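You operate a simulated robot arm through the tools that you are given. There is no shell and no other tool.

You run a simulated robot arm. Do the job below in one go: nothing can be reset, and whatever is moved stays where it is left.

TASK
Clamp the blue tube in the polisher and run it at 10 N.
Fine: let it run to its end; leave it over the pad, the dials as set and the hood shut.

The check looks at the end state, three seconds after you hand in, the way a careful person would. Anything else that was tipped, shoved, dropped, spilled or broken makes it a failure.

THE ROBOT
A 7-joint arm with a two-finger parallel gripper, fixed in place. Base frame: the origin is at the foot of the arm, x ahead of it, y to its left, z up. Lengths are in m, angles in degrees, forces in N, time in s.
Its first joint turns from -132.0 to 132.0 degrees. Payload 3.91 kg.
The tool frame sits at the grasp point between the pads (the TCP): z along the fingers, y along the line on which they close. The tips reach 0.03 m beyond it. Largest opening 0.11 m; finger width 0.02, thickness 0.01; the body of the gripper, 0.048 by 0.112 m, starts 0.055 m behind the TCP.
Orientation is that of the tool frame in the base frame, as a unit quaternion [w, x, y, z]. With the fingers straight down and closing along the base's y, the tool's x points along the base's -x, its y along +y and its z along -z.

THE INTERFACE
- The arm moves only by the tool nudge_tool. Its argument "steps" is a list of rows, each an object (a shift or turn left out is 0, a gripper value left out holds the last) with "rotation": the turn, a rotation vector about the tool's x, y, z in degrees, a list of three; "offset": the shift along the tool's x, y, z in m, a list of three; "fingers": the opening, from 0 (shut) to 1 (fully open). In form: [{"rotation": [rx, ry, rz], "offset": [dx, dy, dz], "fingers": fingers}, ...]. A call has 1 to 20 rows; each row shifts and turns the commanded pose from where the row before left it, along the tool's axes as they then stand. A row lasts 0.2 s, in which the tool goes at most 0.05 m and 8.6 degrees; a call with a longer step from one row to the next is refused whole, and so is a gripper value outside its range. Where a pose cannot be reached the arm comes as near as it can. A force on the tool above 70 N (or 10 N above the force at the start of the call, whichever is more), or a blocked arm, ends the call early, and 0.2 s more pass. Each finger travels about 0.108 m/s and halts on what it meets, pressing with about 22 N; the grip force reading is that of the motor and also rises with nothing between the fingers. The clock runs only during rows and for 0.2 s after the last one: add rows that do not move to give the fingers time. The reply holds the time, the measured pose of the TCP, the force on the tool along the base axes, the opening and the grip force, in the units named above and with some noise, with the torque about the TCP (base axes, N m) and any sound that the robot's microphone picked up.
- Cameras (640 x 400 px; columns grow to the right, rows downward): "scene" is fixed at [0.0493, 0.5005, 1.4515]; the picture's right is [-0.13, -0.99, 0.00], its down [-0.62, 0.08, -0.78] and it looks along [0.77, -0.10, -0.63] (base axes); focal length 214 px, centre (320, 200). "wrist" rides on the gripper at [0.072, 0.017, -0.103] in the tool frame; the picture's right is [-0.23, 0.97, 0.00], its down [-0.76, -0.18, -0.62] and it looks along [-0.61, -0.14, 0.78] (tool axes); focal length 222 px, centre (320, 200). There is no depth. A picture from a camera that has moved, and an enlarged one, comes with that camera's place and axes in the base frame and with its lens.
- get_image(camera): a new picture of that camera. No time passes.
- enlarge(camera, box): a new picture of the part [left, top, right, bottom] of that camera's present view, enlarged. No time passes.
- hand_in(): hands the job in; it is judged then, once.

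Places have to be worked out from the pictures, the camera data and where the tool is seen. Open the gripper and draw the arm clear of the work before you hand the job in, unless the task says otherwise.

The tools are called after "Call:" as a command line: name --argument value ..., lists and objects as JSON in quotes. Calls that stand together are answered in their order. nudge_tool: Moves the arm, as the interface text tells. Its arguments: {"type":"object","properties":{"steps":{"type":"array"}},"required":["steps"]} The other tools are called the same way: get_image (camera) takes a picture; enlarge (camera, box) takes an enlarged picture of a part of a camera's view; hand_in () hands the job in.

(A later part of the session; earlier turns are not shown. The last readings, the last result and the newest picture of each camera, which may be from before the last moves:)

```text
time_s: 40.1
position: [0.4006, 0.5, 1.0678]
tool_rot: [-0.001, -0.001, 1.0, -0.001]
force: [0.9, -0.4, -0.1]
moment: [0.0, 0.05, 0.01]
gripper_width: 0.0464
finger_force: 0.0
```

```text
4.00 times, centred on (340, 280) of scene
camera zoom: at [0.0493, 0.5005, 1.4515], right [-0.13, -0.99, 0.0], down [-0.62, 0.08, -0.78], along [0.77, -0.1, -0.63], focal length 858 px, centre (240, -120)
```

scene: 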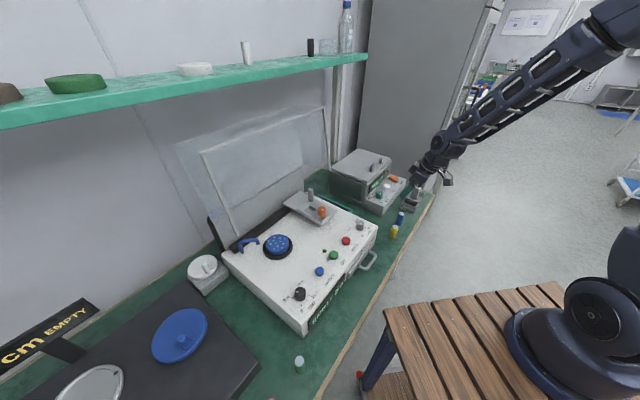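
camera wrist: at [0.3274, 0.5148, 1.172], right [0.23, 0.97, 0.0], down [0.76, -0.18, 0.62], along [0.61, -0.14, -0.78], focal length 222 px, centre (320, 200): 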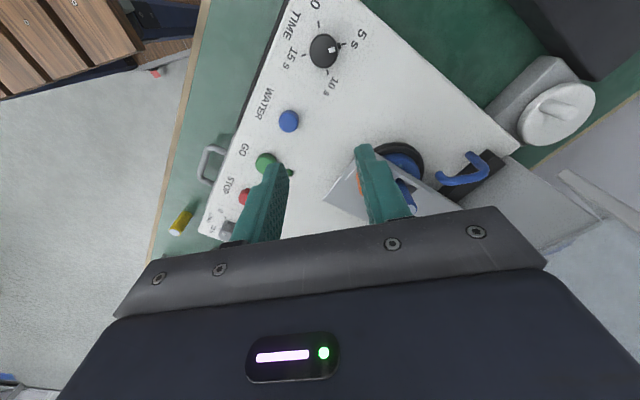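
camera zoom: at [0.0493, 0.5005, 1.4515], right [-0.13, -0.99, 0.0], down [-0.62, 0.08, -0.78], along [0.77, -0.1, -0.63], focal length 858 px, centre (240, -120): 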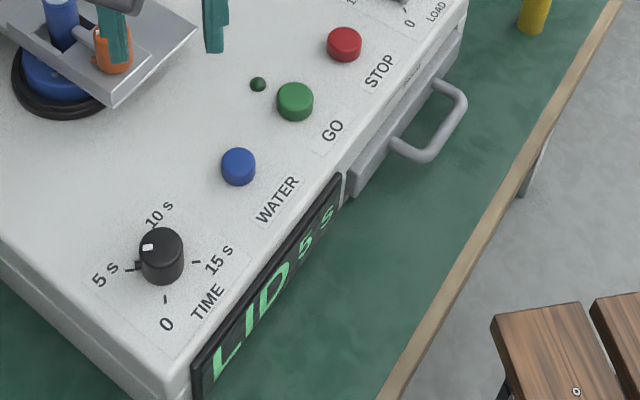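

The head sits over the pad with the tube clamped, and the display says LID. Next is the LOAD dial at about (0.586, 0.278, top 0.888), so I move above it and turn the tool 45°.

Call:
nudge_tool --steps '[{"offset": [-0.0265, -0.0317, 0.0085]}, {"offset": [-0.0265, -0.0317, 0.0085]}, {"offset": [-0.0265, -0.0317, 0.0085]}, {"offset": [-0.0265, -0.0317, 0.0085]}, {"offset": [-0.0265, -0.0317, 0.0085]}, {"offset": [-0.0265, -0.0317, 0.0085]}, {"offset": [-0.0265, -0.0317, 0.0085]}, {"rotation": [0, 0, -7.5]}, {"rotation": [0, 0, -7.5]}, {"rotation": [0, 0, -7.5]}, {"rotation": [0, 0, -7.5]}, {"rotation": [0, 0, -7.5]}, {"rotation": [0, 0, -7.5]}]'

Call:
enlarge --camera "wrist" --box '[220, 60, 420, 220]'

Call:
enlarge --camera "scene" --box '[220, 160, 400, 290]'

```text
time_s: 42.9
position: [0.5857, 0.276, 1.0089]
tool_rot: [0.0, -0.383, 0.924, 0.0]
force: [-0.1, 0.0, 0.0]
moment: [0.01, -0.01, -0.04]
gripper_width: 0.0461
finger_force: 0.2
```

```text
2.50 times, centred on (320, 140) of wrist
camera zoom: at [0.522, 0.2357, 1.1135], right [-0.53, 0.85, 0.0], down [0.66, 0.42, 0.62], along [0.53, 0.33, -0.78], focal length 555 px, centre (320, 350)
```

zoom: 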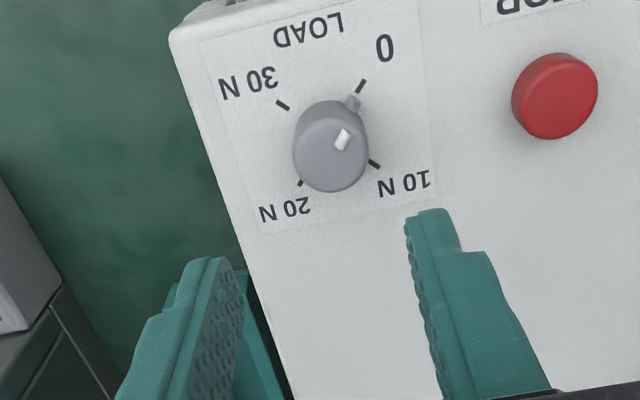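

```text
3.08 times, centred on (310, 225) of scene
camera zoom: at [0.0493, 0.5005, 1.4515], right [-0.13, -0.99, 0.0], down [-0.62, 0.08, -0.78], along [0.77, -0.1, -0.63], focal length 660 px, centre (351, 123)
```

zoom: 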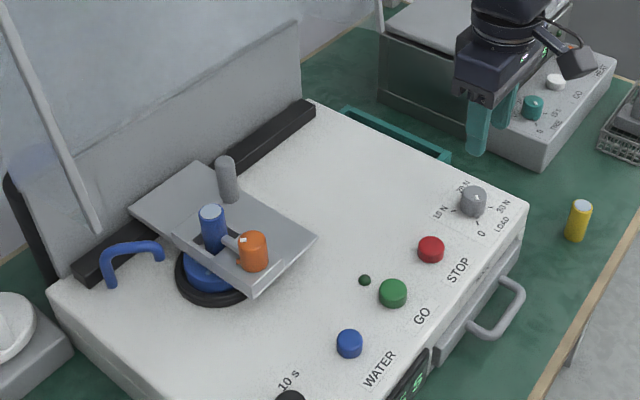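

The dial centre is confirmed at (0.586, 0.281). I descend with the fingers open and grip its upper part.

Call:
nudge_tool --steps '[{"offset": [-0.0035, 0.0035, 0.0275]}, {"offset": [0, 0, 0.0275]}, {"offset": [0, 0, 0.0275]}, {"offset": [0, 0, 0.0275]}]'

Call:
enlarge --camera "wrist" --box '[220, 80, 420, 240]'

Call:
enlarge --camera "scene" --box '[330, 190, 410, 250]'

```text
time_s: 43.9
position: [0.5856, 0.281, 0.8994]
tool_rot: [-0.001, -0.382, 0.924, 0.0]
force: [-5.3, -7.1, 21.2]
moment: [0.24, 0.33, 0.0]
gripper_width: 0.0461
finger_force: 0.2
```

```text
2.50 times, centred on (320, 160) of wrist
camera zoom: at [0.522, 0.2399, 1.0041], right [-0.53, 0.85, 0.0], down [0.67, 0.41, 0.62], along [0.53, 0.33, -0.78], focal length 555 px, centre (320, 300)
```

zoom: 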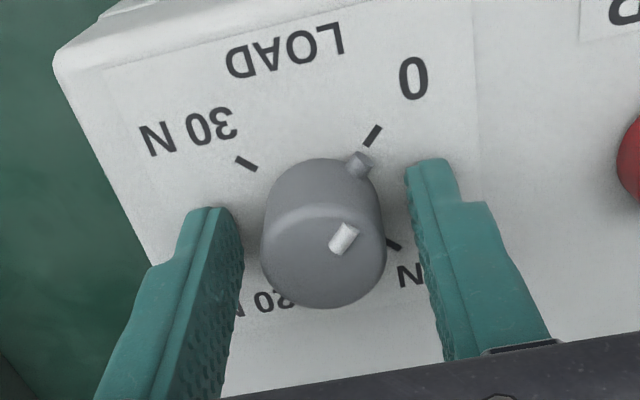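

```text
6.67 times, centred on (370, 220) of scene
camera zoom: at [0.0493, 0.5005, 1.4515], right [-0.13, -0.99, 0.0], down [-0.62, 0.08, -0.78], along [0.77, -0.1, -0.63], focal length 1430 px, centre (-13, 67)
```

zoom: 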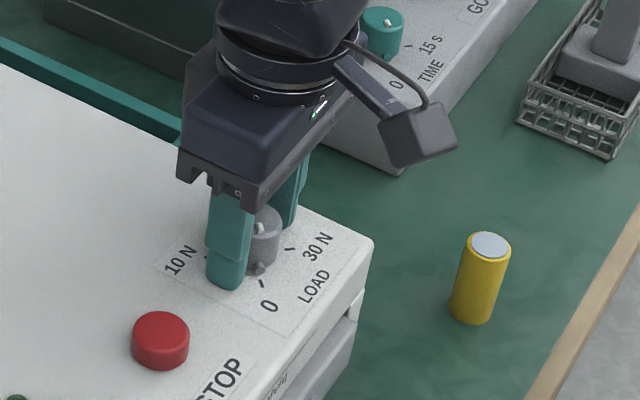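

The tips touched the top plate, whose surface is therefore at z≈0.869. I rise 5 mm and then grip the dial.

Call:
nudge_tool --steps '[{"offset": [0, 0, -0.005]}, {"fingers": 0.0}, {"fingers": 0.0}, {"fingers": 0.0}]'

Call:
enlarge --camera "wrist" --box '[220, 80, 420, 240]'

```text
time_s: 44.9
position: [0.5851, 0.2817, 0.9032]
tool_rot: [-0.001, -0.383, 0.924, -0.001]
force: [-4.9, 3.9, -7.9]
moment: [0.78, 0.14, -0.02]
gripper_width: 0.0296
finger_force: 44.6
```

```text
2.50 times, centred on (320, 160) of wrist
camera zoom: at [0.5216, 0.2406, 1.0081], right [-0.53, 0.85, 0.0], down [0.67, 0.41, 0.62], along [0.53, 0.33, -0.78], focal length 555 px, centre (320, 300)
```

zoom: 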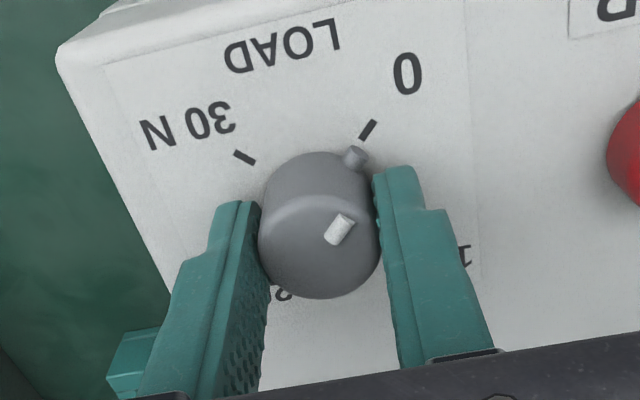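

The dial is gripped at 30 mm, with its pointer on 0. I turn it clockwise towards 10 N, 45° first.

Call:
nudge_tool --steps '[{"rotation": [0, 0, 7.5]}, {"rotation": [0, 0, 7.5]}, {"rotation": [0, 0, 7.5]}, {"rotation": [0, 0, 7.5]}, {"rotation": [0, 0, 7.5]}, {"rotation": [0, 0, 7.5]}]'

Call:
enlarge --camera "wrist" --box '[220, 80, 420, 240]'

Call:
enlarge --camera "scene" --box '[330, 190, 410, 250]'

```text
time_s: 46.3
position: [0.5848, 0.2809, 0.9045]
tool_rot: [-0.002, 0.001, 1.0, -0.001]
force: [-13.6, -9.3, -14.4]
moment: [0.41, 0.45, -0.02]
gripper_width: 0.0296
finger_force: 45.5
```

```text
2.50 times, centred on (320, 160) of wrist
camera zoom: at [0.5127, 0.2965, 1.0081], right [0.23, 0.97, 0.0], down [0.76, -0.18, 0.62], along [0.6, -0.15, -0.78], focal length 555 px, centre (320, 300)
```

zoom: 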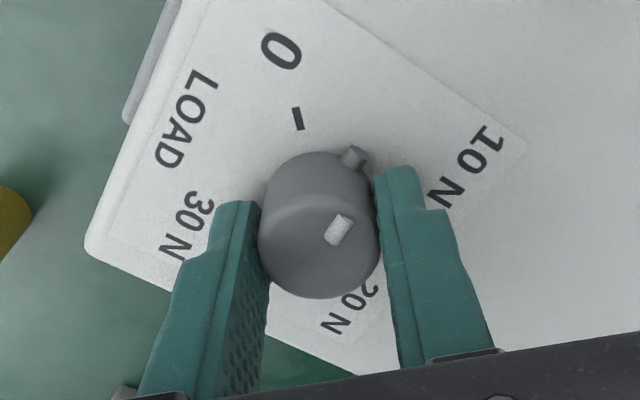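

```text
6.67 times, centred on (370, 220) of scene
camera zoom: at [0.0493, 0.5005, 1.4515], right [-0.13, -0.99, 0.0], down [-0.62, 0.08, -0.78], along [0.77, -0.1, -0.63], focal length 1430 px, centre (-13, 67)
```

zoom: 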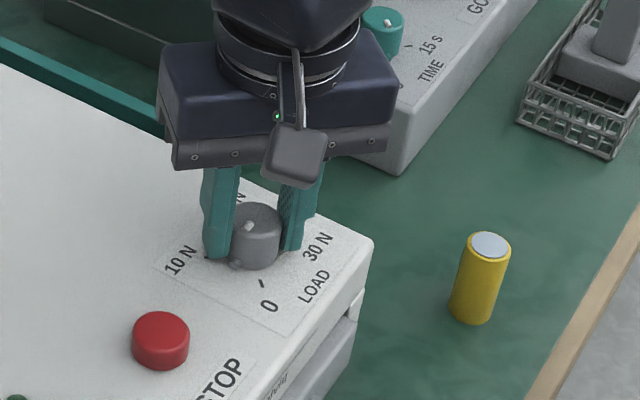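

It follows well. I turn the remaining 45°.

Call:
nudge_tool --steps '[{"rotation": [0, 0, 7.5]}, {"rotation": [0, 0, 7.5]}, {"rotation": [0, 0, 7.5]}, {"rotation": [0, 0, 7.5]}, {"rotation": [0, 0, 7.5]}, {"rotation": [0, 0, 7.5]}]'

Call:
enlarge --camera "wrist" --box '[220, 80, 420, 240]'

Call:
enlarge --camera "scene" --box '[330, 190, 410, 250]'

```text
time_s: 47.7
position: [0.5851, 0.2792, 0.9037]
tool_rot: [-0.001, 0.384, 0.923, -0.002]
force: [-20.7, -24.0, -21.3]
moment: [-0.52, -0.51, 0.04]
gripper_width: 0.0298
finger_force: 44.9
```

```text
2.50 times, centred on (320, 160) of wrist
camera zoom: at [0.5458, 0.3422, 1.0079], right [0.85, 0.53, 0.0], down [0.41, -0.66, 0.62], along [0.33, -0.53, -0.78], focal length 555 px, centre (320, 300)
```

zoom: 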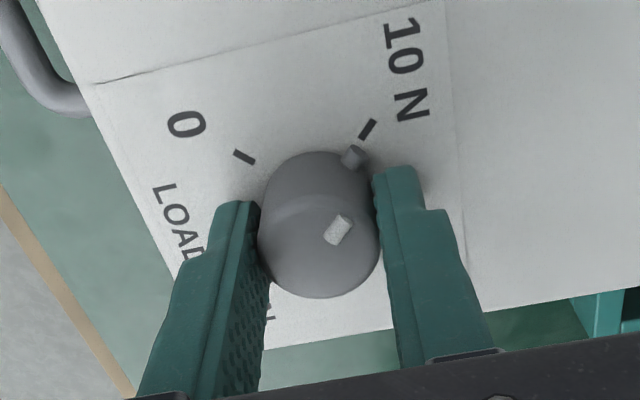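

```text
6.67 times, centred on (370, 220) of scene
camera zoom: at [0.0493, 0.5005, 1.4515], right [-0.13, -0.99, 0.0], down [-0.62, 0.08, -0.78], along [0.77, -0.1, -0.63], focal length 1430 px, centre (-13, 67)
```

zoom: 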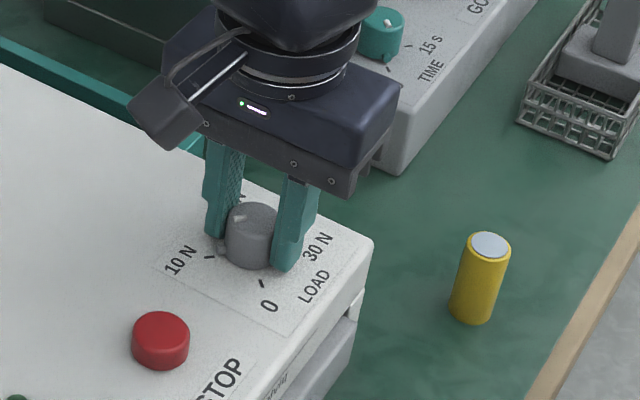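

The pointer is aligned with the 10 N mark exactly as it was with 0 before. I open the fingers and rise clear.

Call:
nudge_tool --steps '[{"fingers": 0.42}, {"fingers": 0.42}, {"offset": [0, 0, -0.03]}, {"offset": [0, 0, -0.04]}, {"offset": [0, 0, -0.04]}, {"offset": [0, 0, -0.04]}]'

Call:
enlarge --camera "wrist" --box '[220, 60, 420, 220]'

Call:
enlarge --camera "scene" --box '[280, 190, 400, 330]'

```text
time_s: 49.1
position: [0.5845, 0.2831, 1.0543]
tool_rot: [-0.001, 0.383, 0.924, -0.002]
force: [1.6, 0.1, 0.3]
moment: [0.0, 0.04, 0.04]
gripper_width: 0.0465
finger_force: 0.0
```

```text
2.50 times, centred on (320, 140) of wrist
camera zoom: at [0.545, 0.3446, 1.158], right [0.85, 0.53, 0.0], down [0.41, -0.66, 0.62], along [0.33, -0.53, -0.78], focal length 555 px, centre (320, 350)
```

zoom: 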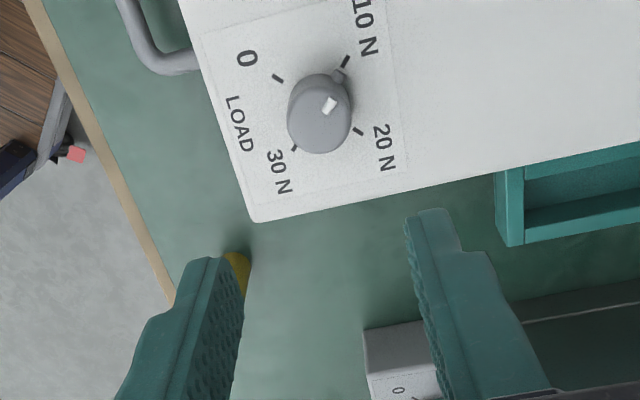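

```text
2.86 times, centred on (340, 260) of scene
camera zoom: at [0.0493, 0.5005, 1.4515], right [-0.13, -0.99, 0.0], down [-0.62, 0.08, -0.78], along [0.77, -0.1, -0.63], focal length 613 px, centre (263, 29)
```

zoom: 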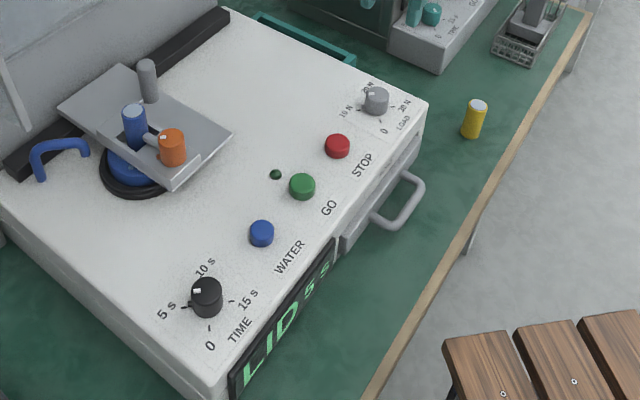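

LOAD is at 10 N and the display still asks for the LID. I rise above hood height, turn the tool back with the fingers shut, and look at the hood.

Call:
nudge_tool --steps '[{"offset": [0, 0, -0.042], "fingers": 0}, {"offset": [0, 0, -0.042]}, {"offset": [0, 0, -0.042]}, {"offset": [0, 0, -0.042]}, {"offset": [0, 0, -0.042]}, {"offset": [0, 0, -0.042]}, {"offset": [0, 0, -0.042]}, {"rotation": [0, 0, -7.5]}, {"rotation": [0, 0, -7.5]}, {"rotation": [0, 0, -7.5]}, {"rotation": [0, 0, -7.5]}, {"rotation": [0, 0, -7.5]}, {"rotation": [0, 0, -7.5]}, {"rotation": [0, 0, -7.5]}, {"rotation": [0, 0, -7.5]}, {"rotation": [0, 0, -7.5]}, {"rotation": [0, 0, -7.5]}, {"rotation": [0, 0, -7.5]}, {"rotation": [0, 0, -7.5]}]'

Call:
get_image --camera "wrist"

Call:
get_image --camera "scene"

```text
time_s: 53.1
position: [0.5853, 0.2818, 1.3486]
tool_rot: [-0.001, -0.383, 0.924, -0.001]
force: [0.5, 0.1, 0.4]
moment: [0.0, -0.01, 0.0]
gripper_width: 0.0
finger_force: 21.8
```

```text
taken
camera wrist: at [0.523, 0.2412, 1.4528], right [-0.53, 0.85, 0.0], down [0.66, 0.42, 0.62], along [0.53, 0.33, -0.78], focal length 222 px, centre (320, 200)
```

wrist: 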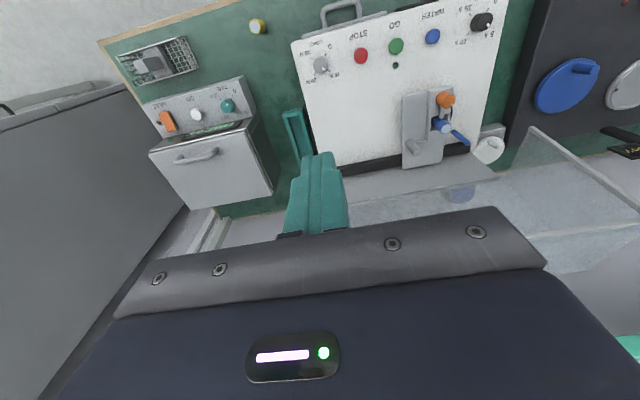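

```text
taken
```

scene: 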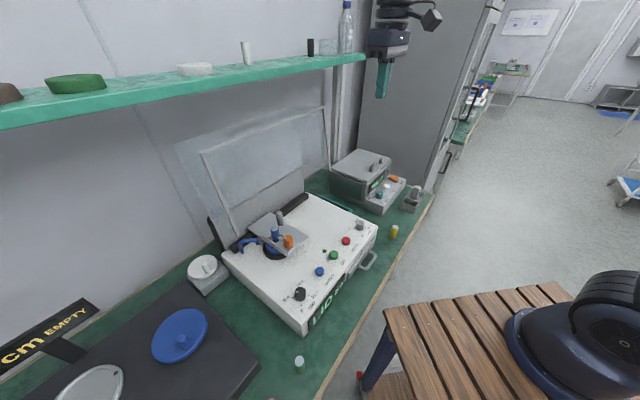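

Let me enlarge the hood in this view and in the scene view.

Call:
enlarge --camera "wrist" --box '[320, 100, 640, 300]'

Call:
enlarge --camera "scene" --box '[165, 90, 345, 260]'

```text
2.00 times, centred on (480, 200) of wrist
camera zoom: at [0.523, 0.2412, 1.4528], right [-0.53, 0.85, 0.0], down [0.66, 0.42, 0.62], along [0.53, 0.33, -0.78], focal length 444 px, centre (0, 200)
```

zoom: 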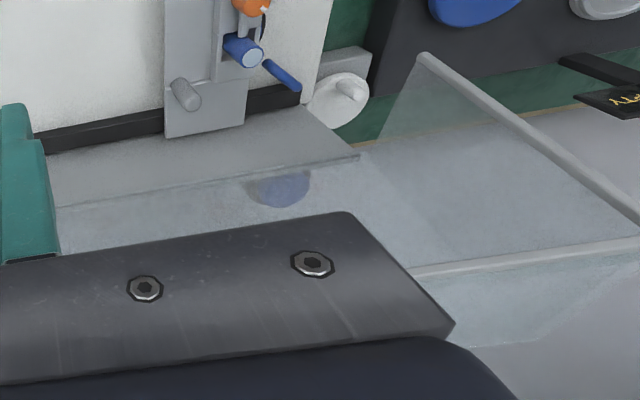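

```text
2.35 times, centred on (255, 175) of scene
camera zoom: at [0.0493, 0.5005, 1.4515], right [-0.13, -0.99, 0.0], down [-0.62, 0.08, -0.78], along [0.77, -0.1, -0.63], focal length 505 px, centre (473, 259)
```

zoom: 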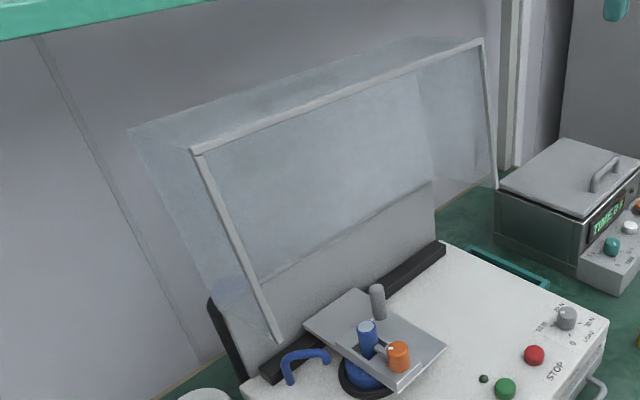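

The shelf front edge works out at about b 0.84, z 1.37, right above the hood rim (b 0.82, z 1.25). A vertical tool would hit it there. I tilt the tool 50° with the fingers pointing back, align with the hood centre and check before reaching over the rim.

Call:
nudge_tool --steps '[{"rotation": [0, -7.15, 0]}, {"rotation": [0, -7.15, 0]}, {"rotation": [0, -7.15, 0]}, {"rotation": [0, -7.15, 0]}, {"rotation": [0, -7.15, 0]}, {"rotation": [0, -7.15, 0]}, {"rotation": [0, -7.1, 0]}, {"offset": [0, 0.0412, 0]}, {"offset": [0, 0.0412, 0]}, {"offset": [0, 0.0412, 0]}, {"offset": [0, 0.0412, 0]}, {"offset": [0.0209, 0, 0.0176]}, {"offset": [0.0209, 0, 0.0176]}]'

Call:
get_image --camera "wrist"

Call:
get_image --camera "scene"

```text
time_s: 55.9
position: [0.4703, 0.398, 1.294]
tool_rot: [0.389, -0.347, 0.838, 0.161]
force: [-0.2, 0.4, 0.1]
moment: [-0.01, 0.01, -0.01]
gripper_width: 0.0001
finger_force: 21.4
```

```text
taken
camera wrist: at [0.369, 0.3188, 1.3057], right [-0.58, 0.79, 0.17], down [0.14, -0.12, 0.98], along [0.8, 0.6, -0.04], focal length 222 px, centre (320, 200)
```

wrist: 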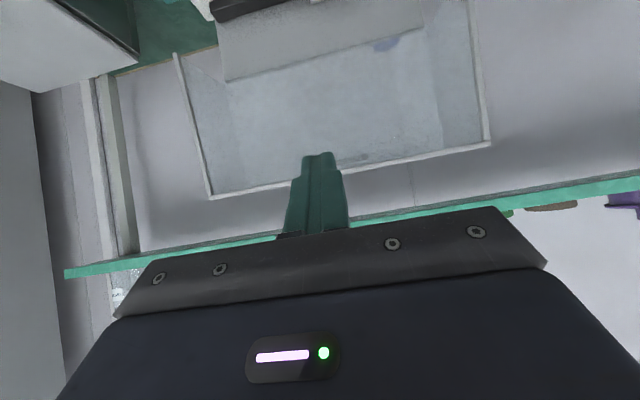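

```text
taken
```

scene: 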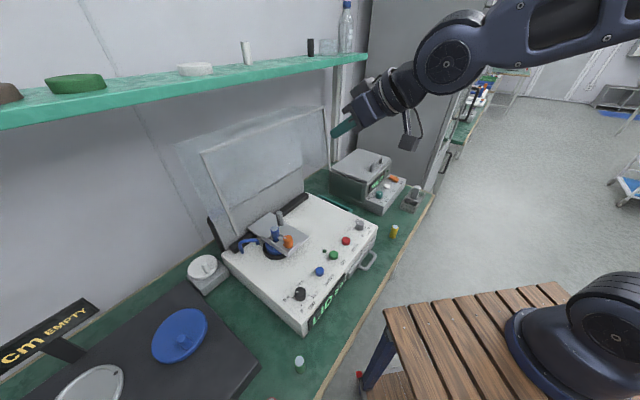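

The view shows the rim at z≈1.255 and the shelf underside at z≈1.33, both near b≈0.81. The tilted tip fits between them, so I advance with the tip at about z 1.28.

Call:
nudge_tool --steps '[{"offset": [-0.02584, 0, 0.02924]}, {"offset": [-0.02584, 0, 0.02924]}, {"offset": [-0.02584, 0, 0.02924]}, {"offset": [-0.02584, 0, 0.02924]}]'

Call:
get_image --camera "wrist"

Call:
enlarge --camera "scene" --box '[190, 50, 370, 190]'

```text
time_s: 56.9
position: [0.5792, 0.5087, 1.2993]
tool_rot: [0.39, -0.347, 0.838, 0.161]
force: [-0.9, 1.1, 1.2]
moment: [-0.01, 0.01, -0.04]
gripper_width: 0.0
finger_force: 22.0
```

```text
taken
camera wrist: at [0.4781, 0.4306, 1.3107], right [-0.59, 0.79, 0.17], down [0.13, -0.12, 0.98], along [0.8, 0.6, -0.04], focal length 222 px, centre (320, 200)
```

wrist: 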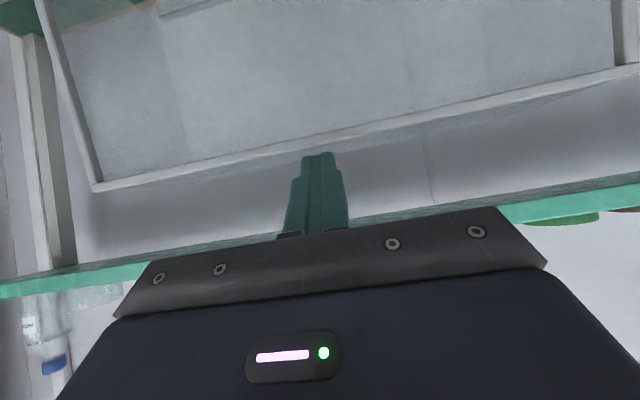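

```text
2.86 times, centred on (280, 120) of scene
camera zoom: at [0.0493, 0.5005, 1.4515], right [-0.13, -0.99, 0.0], down [-0.62, 0.08, -0.78], along [0.77, -0.1, -0.63], focal length 613 px, centre (434, 429)
```

zoom: 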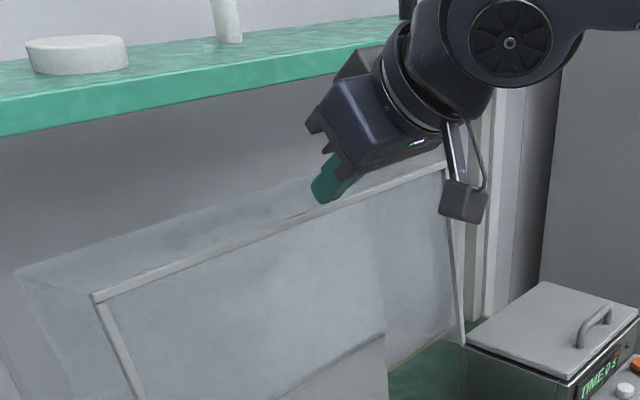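

The tip is just in front of and above the rim. I advance 4 cm more and then press down gently.

Call:
nudge_tool --steps '[{"offset": [-0.0129, 0, 0.0153]}, {"offset": [-0.0129, 0, 0.0153]}, {"offset": [0.0061, 0, 0.0051]}, {"offset": [0.0061, 0, 0.0051]}]'

Call:
get_image --camera "wrist"

Call:
enlarge --camera "scene" --box '[190, 50, 370, 190]'

```text
time_s: 57.9
position: [0.6092, 0.5382, 1.285]
tool_rot: [0.392, -0.346, 0.837, 0.161]
force: [-0.8, -3.7, 17.9]
moment: [0.06, -0.18, -0.07]
gripper_width: 0.0
finger_force: 21.8
```

```text
taken
camera wrist: at [0.5067, 0.459, 1.2958], right [-0.59, 0.79, 0.17], down [0.13, -0.12, 0.98], along [0.8, 0.6, -0.04], focal length 222 px, centre (320, 200)
```

wrist: 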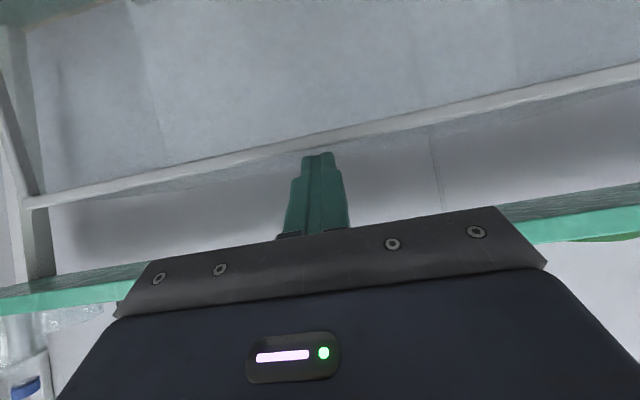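

```text
2.86 times, centred on (280, 120) of scene
camera zoom: at [0.0493, 0.5005, 1.4515], right [-0.13, -0.99, 0.0], down [-0.62, 0.08, -0.78], along [0.77, -0.1, -0.63], focal length 613 px, centre (434, 429)
```

zoom: 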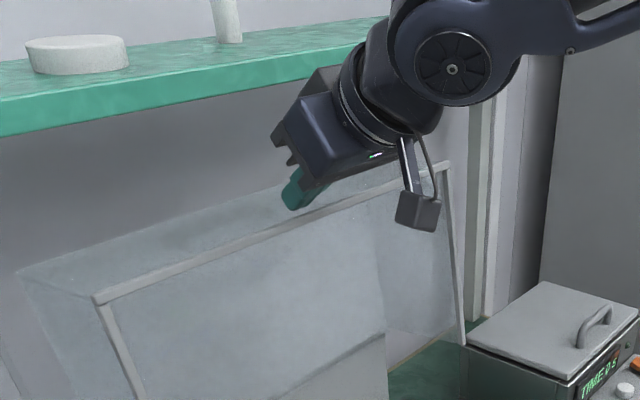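

The tip rests on the panel (18 N). I now follow the hood's arc forward and down through about 20°.

Call:
nudge_tool --steps '[{"offset": [0.0213, 0, -0.0103]}, {"offset": [0.0221, 0, -0.0085]}, {"offset": [0.0228, 0, -0.0066]}, {"offset": [0.0234, 0, -0.0046]}]'

Call:
get_image --camera "wrist"

Call:
get_image --camera "scene"

```text
time_s: 58.9
position: [0.5512, 0.4782, 1.2321]
tool_rot: [0.388, -0.348, 0.838, 0.161]
force: [-6.4, -5.1, 10.1]
moment: [-0.01, 0.06, 0.03]
gripper_width: 0.0002
finger_force: 22.2
```

```text
taken
camera wrist: at [0.4483, 0.3995, 1.2434], right [-0.58, 0.79, 0.17], down [0.14, -0.11, 0.98], along [0.8, 0.6, -0.04], focal length 222 px, centre (320, 200)
```

wrist: 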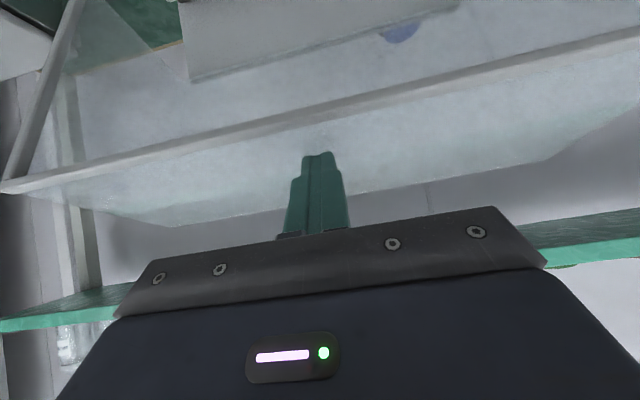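

```text
taken
```

scene: 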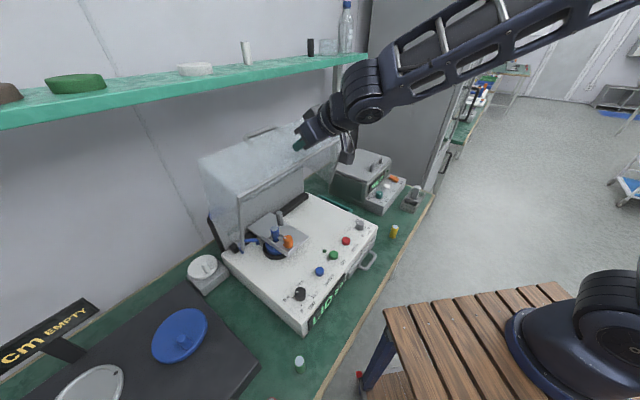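

The hood is swinging with the tip at about 10 N. I continue along the arc for another 25°.

Call:
nudge_tool --steps '[{"offset": [0.0238, 0, -0.0021]}, {"offset": [0.0231, 0, 0.0001]}, {"offset": [0.0232, 0, 0.0021]}, {"offset": [0.0229, 0, 0.0042]}, {"offset": [0.0225, 0, 0.0061]}]'

Call:
get_image --camera "wrist"

Call:
get_image --camera "scene"

```text
time_s: 60.1
position: [0.5053, 0.4311, 1.1371]
tool_rot: [0.389, -0.348, 0.838, 0.161]
force: [0.2, 1.0, -0.7]
moment: [-0.04, 0.0, 0.0]
gripper_width: 0.0
finger_force: 22.3
```

```text
taken
camera wrist: at [0.4034, 0.3533, 1.149], right [-0.58, 0.79, 0.17], down [0.14, -0.11, 0.98], along [0.8, 0.6, -0.04], focal length 222 px, centre (320, 200)
```

wrist: 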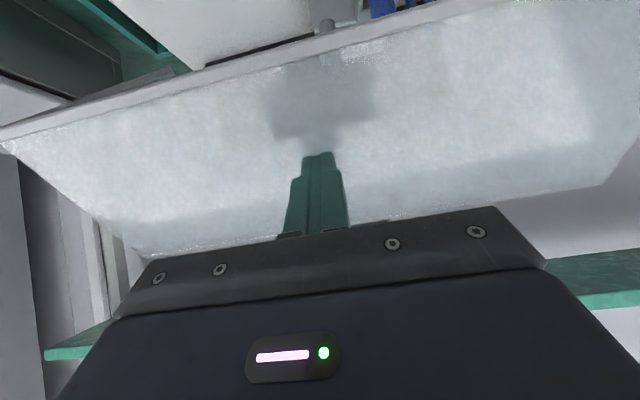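

```text
taken
```

scene: 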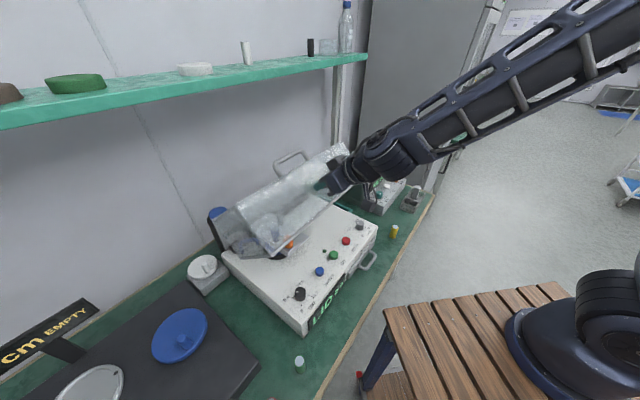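

The force has gone to zero, so the hood may be moving ahead by itself. I wait briefly and look again.

Call:
nudge_tool --steps '[{"offset": [0, 0, 0]}, {"offset": [0, 0, 0]}, {"offset": [0, 0, 0]}]'

Call:
enlarge --camera "scene" --box '[190, 120, 400, 270]'

Call:
get_image --camera "wrist"

```text
time_s: 60.9
position: [0.5042, 0.432, 1.1375]
tool_rot: [0.39, -0.346, 0.838, 0.161]
force: [1.0, -0.2, -0.1]
moment: [0.0, 0.02, -0.01]
gripper_width: 0.0
finger_force: 22.0
```

```text
2.67 times, centred on (295, 195) of scene
camera zoom: at [0.0493, 0.5005, 1.4515], right [-0.13, -0.99, 0.0], down [-0.62, 0.08, -0.78], along [0.77, -0.1, -0.63], focal length 572 px, centre (387, 213)
```

zoom: 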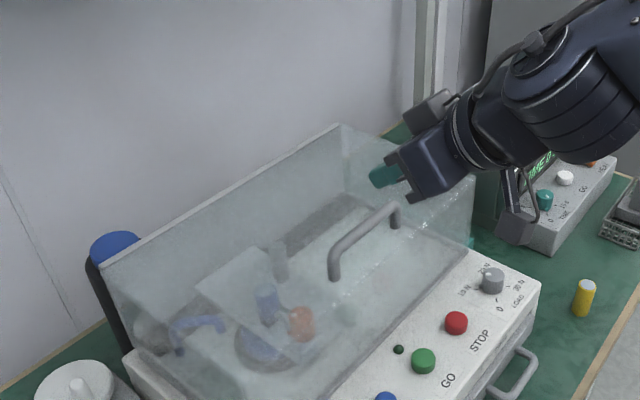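

```text
taken
camera wrist: at [0.403, 0.3534, 1.1495], right [-0.58, 0.79, 0.17], down [0.14, -0.12, 0.98], along [0.8, 0.6, -0.04], focal length 222 px, centre (320, 200)
```

wrist: 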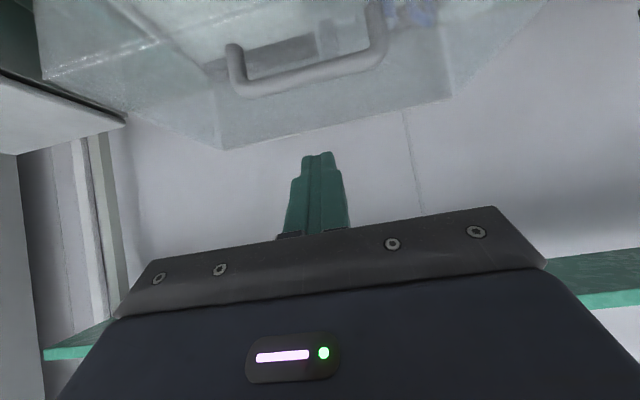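

The hood has fallen shut by itself. I check the display and the interior.

Call:
enlarge --camera "scene" --box '[280, 190, 400, 330]'

Call:
enlarge --camera "scene" --box '[210, 180, 330, 290]'

```text
2.86 times, centred on (340, 260) of scene
camera zoom: at [0.0493, 0.5005, 1.4515], right [-0.13, -0.99, 0.0], down [-0.62, 0.08, -0.78], along [0.77, -0.1, -0.63], focal length 613 px, centre (263, 29)
```

zoom: 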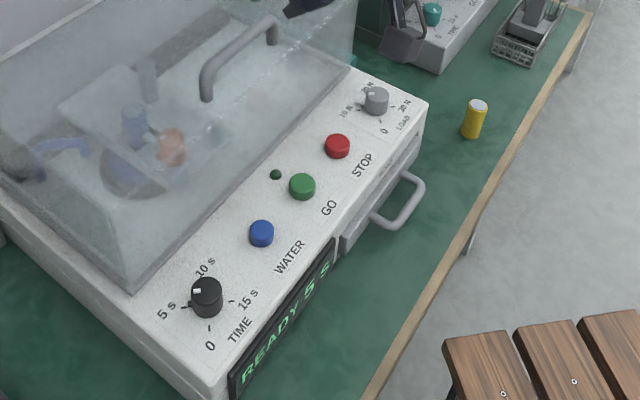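

```text
3.64 times, centred on (270, 235) of scene
camera zoom: at [0.0493, 0.5005, 1.4515], right [-0.13, -0.99, 0.0], down [-0.62, 0.08, -0.78], along [0.77, -0.1, -0.63], focal length 780 px, centre (502, 73)
```

zoom: 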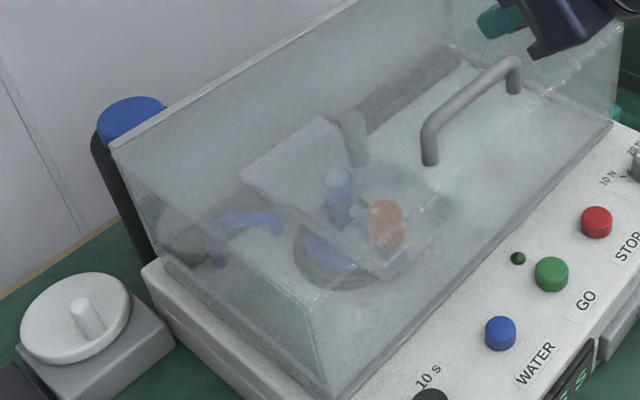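

The display reads "READY 5 S" with the load at 10 N. I back off, make the tool vertical and position the closed fingers above the green GO button at about (0.467, 0.401).

Call:
nudge_tool --steps '[{"offset": [0.0257, 0, -0.0306]}, {"offset": [0.0257, 0, -0.0306]}, {"rotation": [0, 7.15, 0]}, {"rotation": [0, 7.15, 0]}, {"rotation": [0, 7.15, 0]}, {"rotation": [0, 7.15, 0]}, {"rotation": [0, 7.15, 0]}, {"rotation": [0, 7.15, 0]}, {"rotation": [0, 7.1, 0]}, {"offset": [-0.032, 0.0044, 0]}, {"offset": [0, 0, 0.04]}, {"offset": [0, 0, 0.04]}, {"offset": [0, 0, 0.04]}, {"offset": [0, 0, 0.03]}]'

Call:
get_image --camera "wrist"

Call:
enlarge --camera "scene" --box '[280, 190, 400, 330]'

```text
time_s: 63.9
position: [0.484, 0.4099, 0.9908]
tool_rot: [0.054, -0.374, 0.926, 0.012]
force: [0.6, 0.1, -0.1]
moment: [-0.01, -0.05, 0.01]
gripper_width: 0.0001
finger_force: 22.1
out of reach, approached as far as the arm can: row 3, 4
```

```text
taken
camera wrist: at [0.41, 0.3639, 1.0873], right [-0.51, 0.86, 0.01], down [0.61, 0.36, 0.71], along [0.6, 0.37, -0.71], focal length 222 px, centre (320, 200)
```

wrist: 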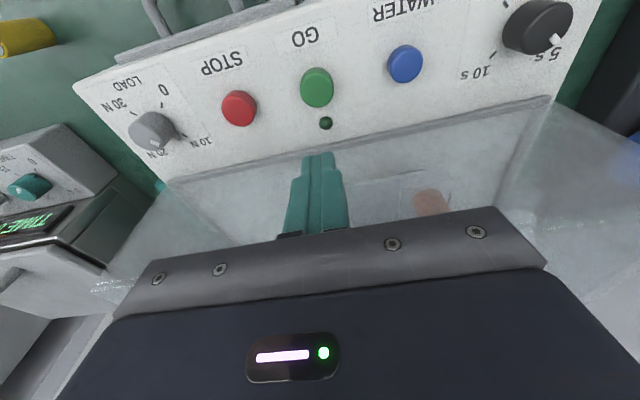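

```text
2.86 times, centred on (340, 260) of scene
camera zoom: at [0.0493, 0.5005, 1.4515], right [-0.13, -0.99, 0.0], down [-0.62, 0.08, -0.78], along [0.77, -0.1, -0.63], focal length 613 px, centre (263, 29)
```

zoom: 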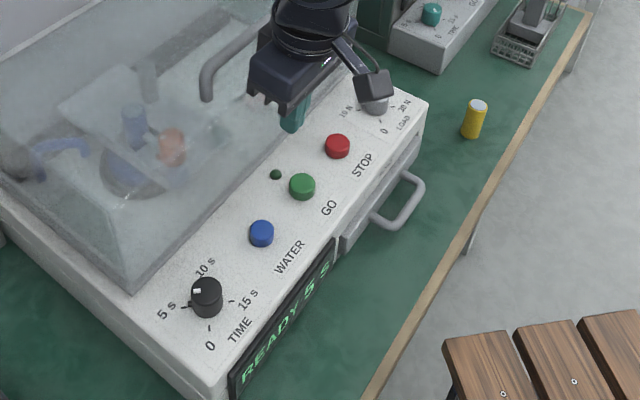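

The arm briefly hit its reach limit, leaving a 6° tilt. GO computes to (0.4685, 0.3985). I straighten, centre over it and come down to just above it.

Call:
nudge_tool --steps '[{"rotation": [-1.1, 6.2, -1.0]}, {"offset": [0.0191, 0.0028, 0]}, {"offset": [0, 0, 0.03]}, {"offset": [0, 0, 0.02]}]'

Call:
get_image --camera "wrist"

Call:
enlarge --camera "scene" --box '[290, 220, 370, 280]'

```text
time_s: 64.9
position: [0.4676, 0.3976, 0.9402]
tool_rot: [0.0, -0.383, 0.924, 0.001]
force: [-0.5, 0.4, 0.6]
moment: [0.0, -0.02, -0.01]
gripper_width: 0.0002
finger_force: 22.4
```

```text
taken
camera wrist: at [0.4039, 0.3557, 1.0452], right [-0.53, 0.85, 0.0], down [0.66, 0.41, 0.62], along [0.53, 0.33, -0.78], focal length 222 px, centre (320, 200)
```

wrist: 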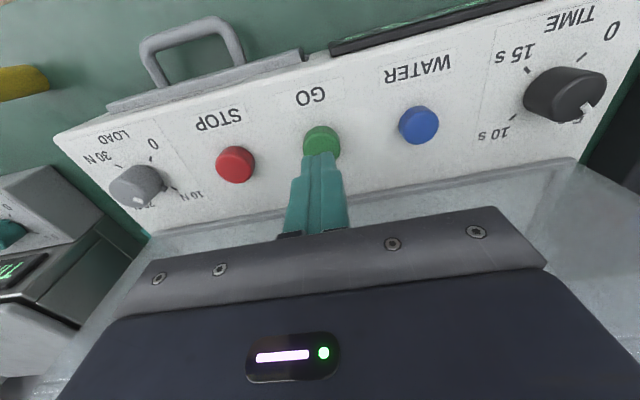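

```text
6.67 times, centred on (330, 250) of scene
camera zoom: at [0.0493, 0.5005, 1.4515], right [-0.13, -0.99, 0.0], down [-0.62, 0.08, -0.78], along [0.77, -0.1, -0.63], focal length 1430 px, centre (253, -133)
```

zoom: 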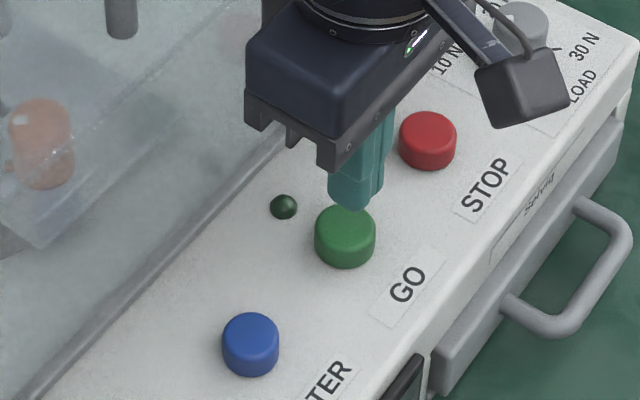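

The tip is right above the button. I shift 4 mm towards the front and come down to the button surface.

Call:
nudge_tool --steps '[{"offset": [0.004, 0, 0.012]}, {"offset": [0, 0, 0.006]}, {"offset": [0, 0, 0.003]}]'

Call:
enlarge --camera "scene" --box '[280, 220, 400, 330]'

```text
time_s: 65.7
position: [0.4667, 0.3942, 0.9206]
tool_rot: [-0.001, -0.382, 0.924, 0.0]
force: [0.1, 0.0, 1.0]
moment: [-0.03, 0.02, -0.03]
gripper_width: 0.0001
finger_force: 21.3
```

```text
3.64 times, centred on (340, 275) of scene
camera zoom: at [0.0493, 0.5005, 1.4515], right [-0.13, -0.99, 0.0], down [-0.62, 0.08, -0.78], along [0.77, -0.1, -0.63], focal length 780 px, centre (247, -73)
```

zoom: 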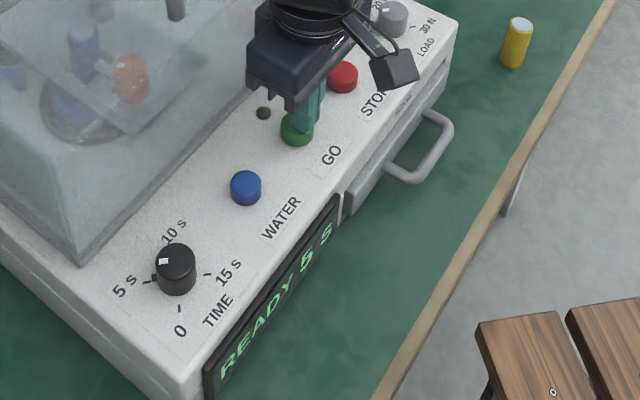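

There is no contact yet (tip at z≈0.89), so I continue pressing down in 2 mm steps.

Call:
nudge_tool --steps '[{"offset": [0, 0, 0.002]}, {"offset": [0, 0, 0.002]}, {"offset": [0, 0, 0.002]}]'

Call:
enlarge --camera "scene" --box '[280, 220, 400, 330]'

```text
time_s: 66.5
position: [0.4647, 0.3944, 0.9165]
tool_rot: [0.0, -0.383, 0.924, 0.0]
force: [-0.5, 0.4, 0.7]
moment: [0.02, 0.0, -0.03]
gripper_width: 0.0
finger_force: 21.5
```

```text
3.64 times, centred on (340, 275) of scene
camera zoom: at [0.0493, 0.5005, 1.4515], right [-0.13, -0.99, 0.0], down [-0.62, 0.08, -0.78], along [0.77, -0.1, -0.63], focal length 780 px, centre (247, -73)
```

zoom: 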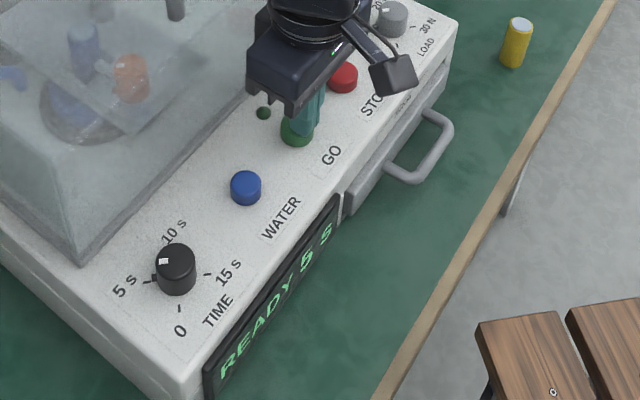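

I zoom in to see where the tip sits relative to the button.

Call:
enlarge --camera "scene" --box '[305, 225, 355, 265]'

Call:
enlarge --camera "wrist" --box '[260, 100, 380, 190]'

```text
10.00 times, centred on (330, 245) of scene
camera zoom: at [0.0493, 0.5005, 1.4515], right [-0.13, -0.99, 0.0], down [-0.62, 0.08, -0.78], along [0.77, -0.1, -0.63], focal length 2145 px, centre (220, -250)
```

zoom: 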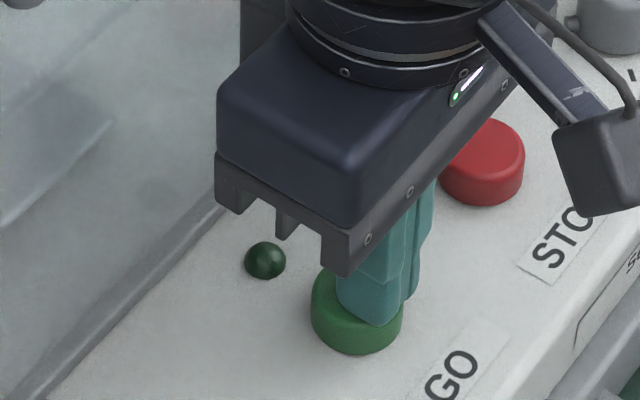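

```text
4.44 times, centred on (320, 145) of wrist
camera zoom: at [0.4014, 0.3537, 1.0193], right [-0.53, 0.85, 0.0], down [0.66, 0.41, 0.62], along [0.53, 0.33, -0.78], focal length 987 px, centre (320, 444)
```

zoom: 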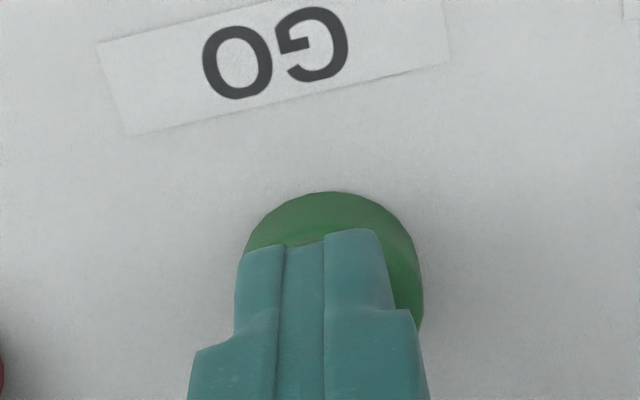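

The tip is well over the button and very close to its surface. I press further in small steps.

Call:
nudge_tool --steps '[{"offset": [0, 0, 0.002]}, {"offset": [0, 0, 0.002]}]'

Call:
enlarge --camera "scene" --box '[280, 220, 400, 330]'

```text
time_s: 67.1
position: [0.4653, 0.3957, 0.9106]
tool_rot: [-0.001, -0.382, 0.924, 0.0]
force: [0.6, 0.6, 3.0]
moment: [-0.01, 0.0, 0.02]
gripper_width: 0.0002
finger_force: 21.4
heard: click
```

```text
3.64 times, centred on (340, 275) of scene
camera zoom: at [0.0493, 0.5005, 1.4515], right [-0.13, -0.99, 0.0], down [-0.62, 0.08, -0.78], along [0.77, -0.1, -0.63], focal length 780 px, centre (247, -73)
```

zoom: 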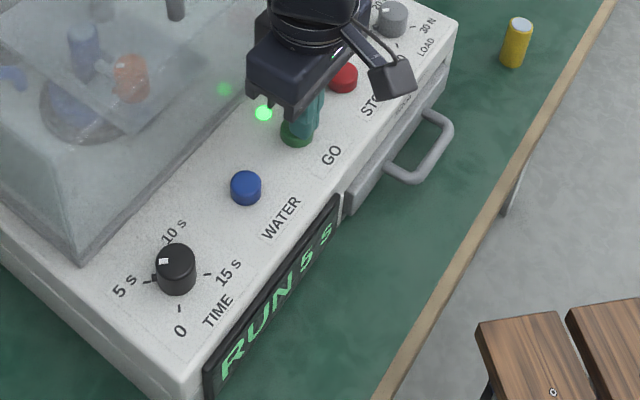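

A click sounded, the green lamp is lit and the display shows "RUN 5 S". I lift off the button, draw clear and let it run.

Call:
nudge_tool --steps '[{"offset": [0, 0, -0.02]}, {"offset": [0, 0, -0.04]}, {"offset": [0, 0, -0.04]}, {"offset": [0, 0, -0.04]}, {"offset": [0, -0.04, -0.02]}, {"offset": [0, -0.04, -0.02]}, {"offset": [0, -0.04, -0.02]}, {}, {}, {}, {}, {}, {}, {}, {}, {}]'

Call:
enlarge --camera "scene" --box '[220, 170, 400, 330]'

```text
time_s: 70.5
position: [0.5527, 0.3078, 1.1123]
tool_rot: [-0.001, -0.383, 0.924, 0.0]
force: [-0.7, -0.4, -0.2]
moment: [0.01, 0.03, -0.02]
gripper_width: 0.0001
finger_force: 21.9
```

```text
2.50 times, centred on (310, 250) of scene
camera zoom: at [0.0493, 0.5005, 1.4515], right [-0.13, -0.99, 0.0], down [-0.62, 0.08, -0.78], along [0.77, -0.1, -0.63], focal length 536 px, centre (345, 75)
```

zoom: 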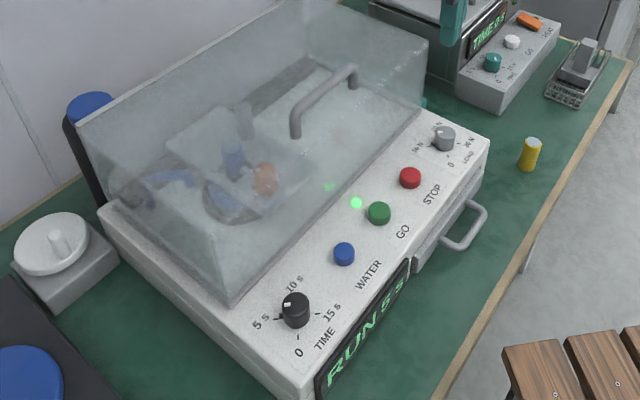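

It is still running, so I wait for it to finish and open the gripper meanwhile.

Call:
nudge_tool --steps '[{"fingers": 0.6}, {"fingers": 0.6}, {}, {}, {}, {}, {}, {}, {}, {}, {}, {}, {}, {}, {}]'

Call:
enlarge --camera "scene" --box '[220, 170, 400, 330]'

```text
time_s: 73.7
position: [0.5531, 0.3077, 1.1126]
tool_rot: [0.0, -0.382, 0.924, 0.0]
force: [0.4, -0.1, 0.3]
moment: [0.01, -0.02, 0.03]
gripper_width: 0.0659
finger_force: 0.1
```

```text
2.50 times, centred on (310, 250) of scene
camera zoom: at [0.0493, 0.5005, 1.4515], right [-0.13, -0.99, 0.0], down [-0.62, 0.08, -0.78], along [0.77, -0.1, -0.63], focal length 536 px, centre (345, 75)
```

zoom: 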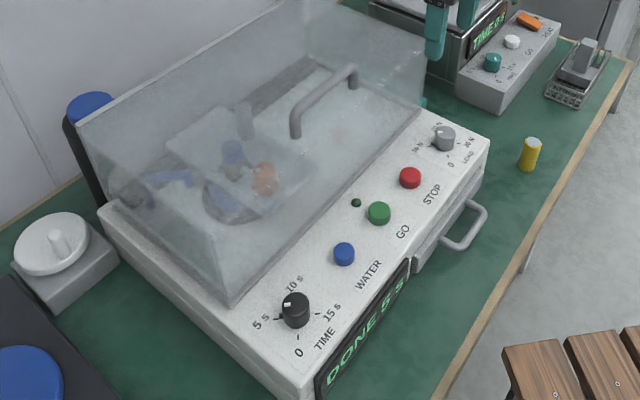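

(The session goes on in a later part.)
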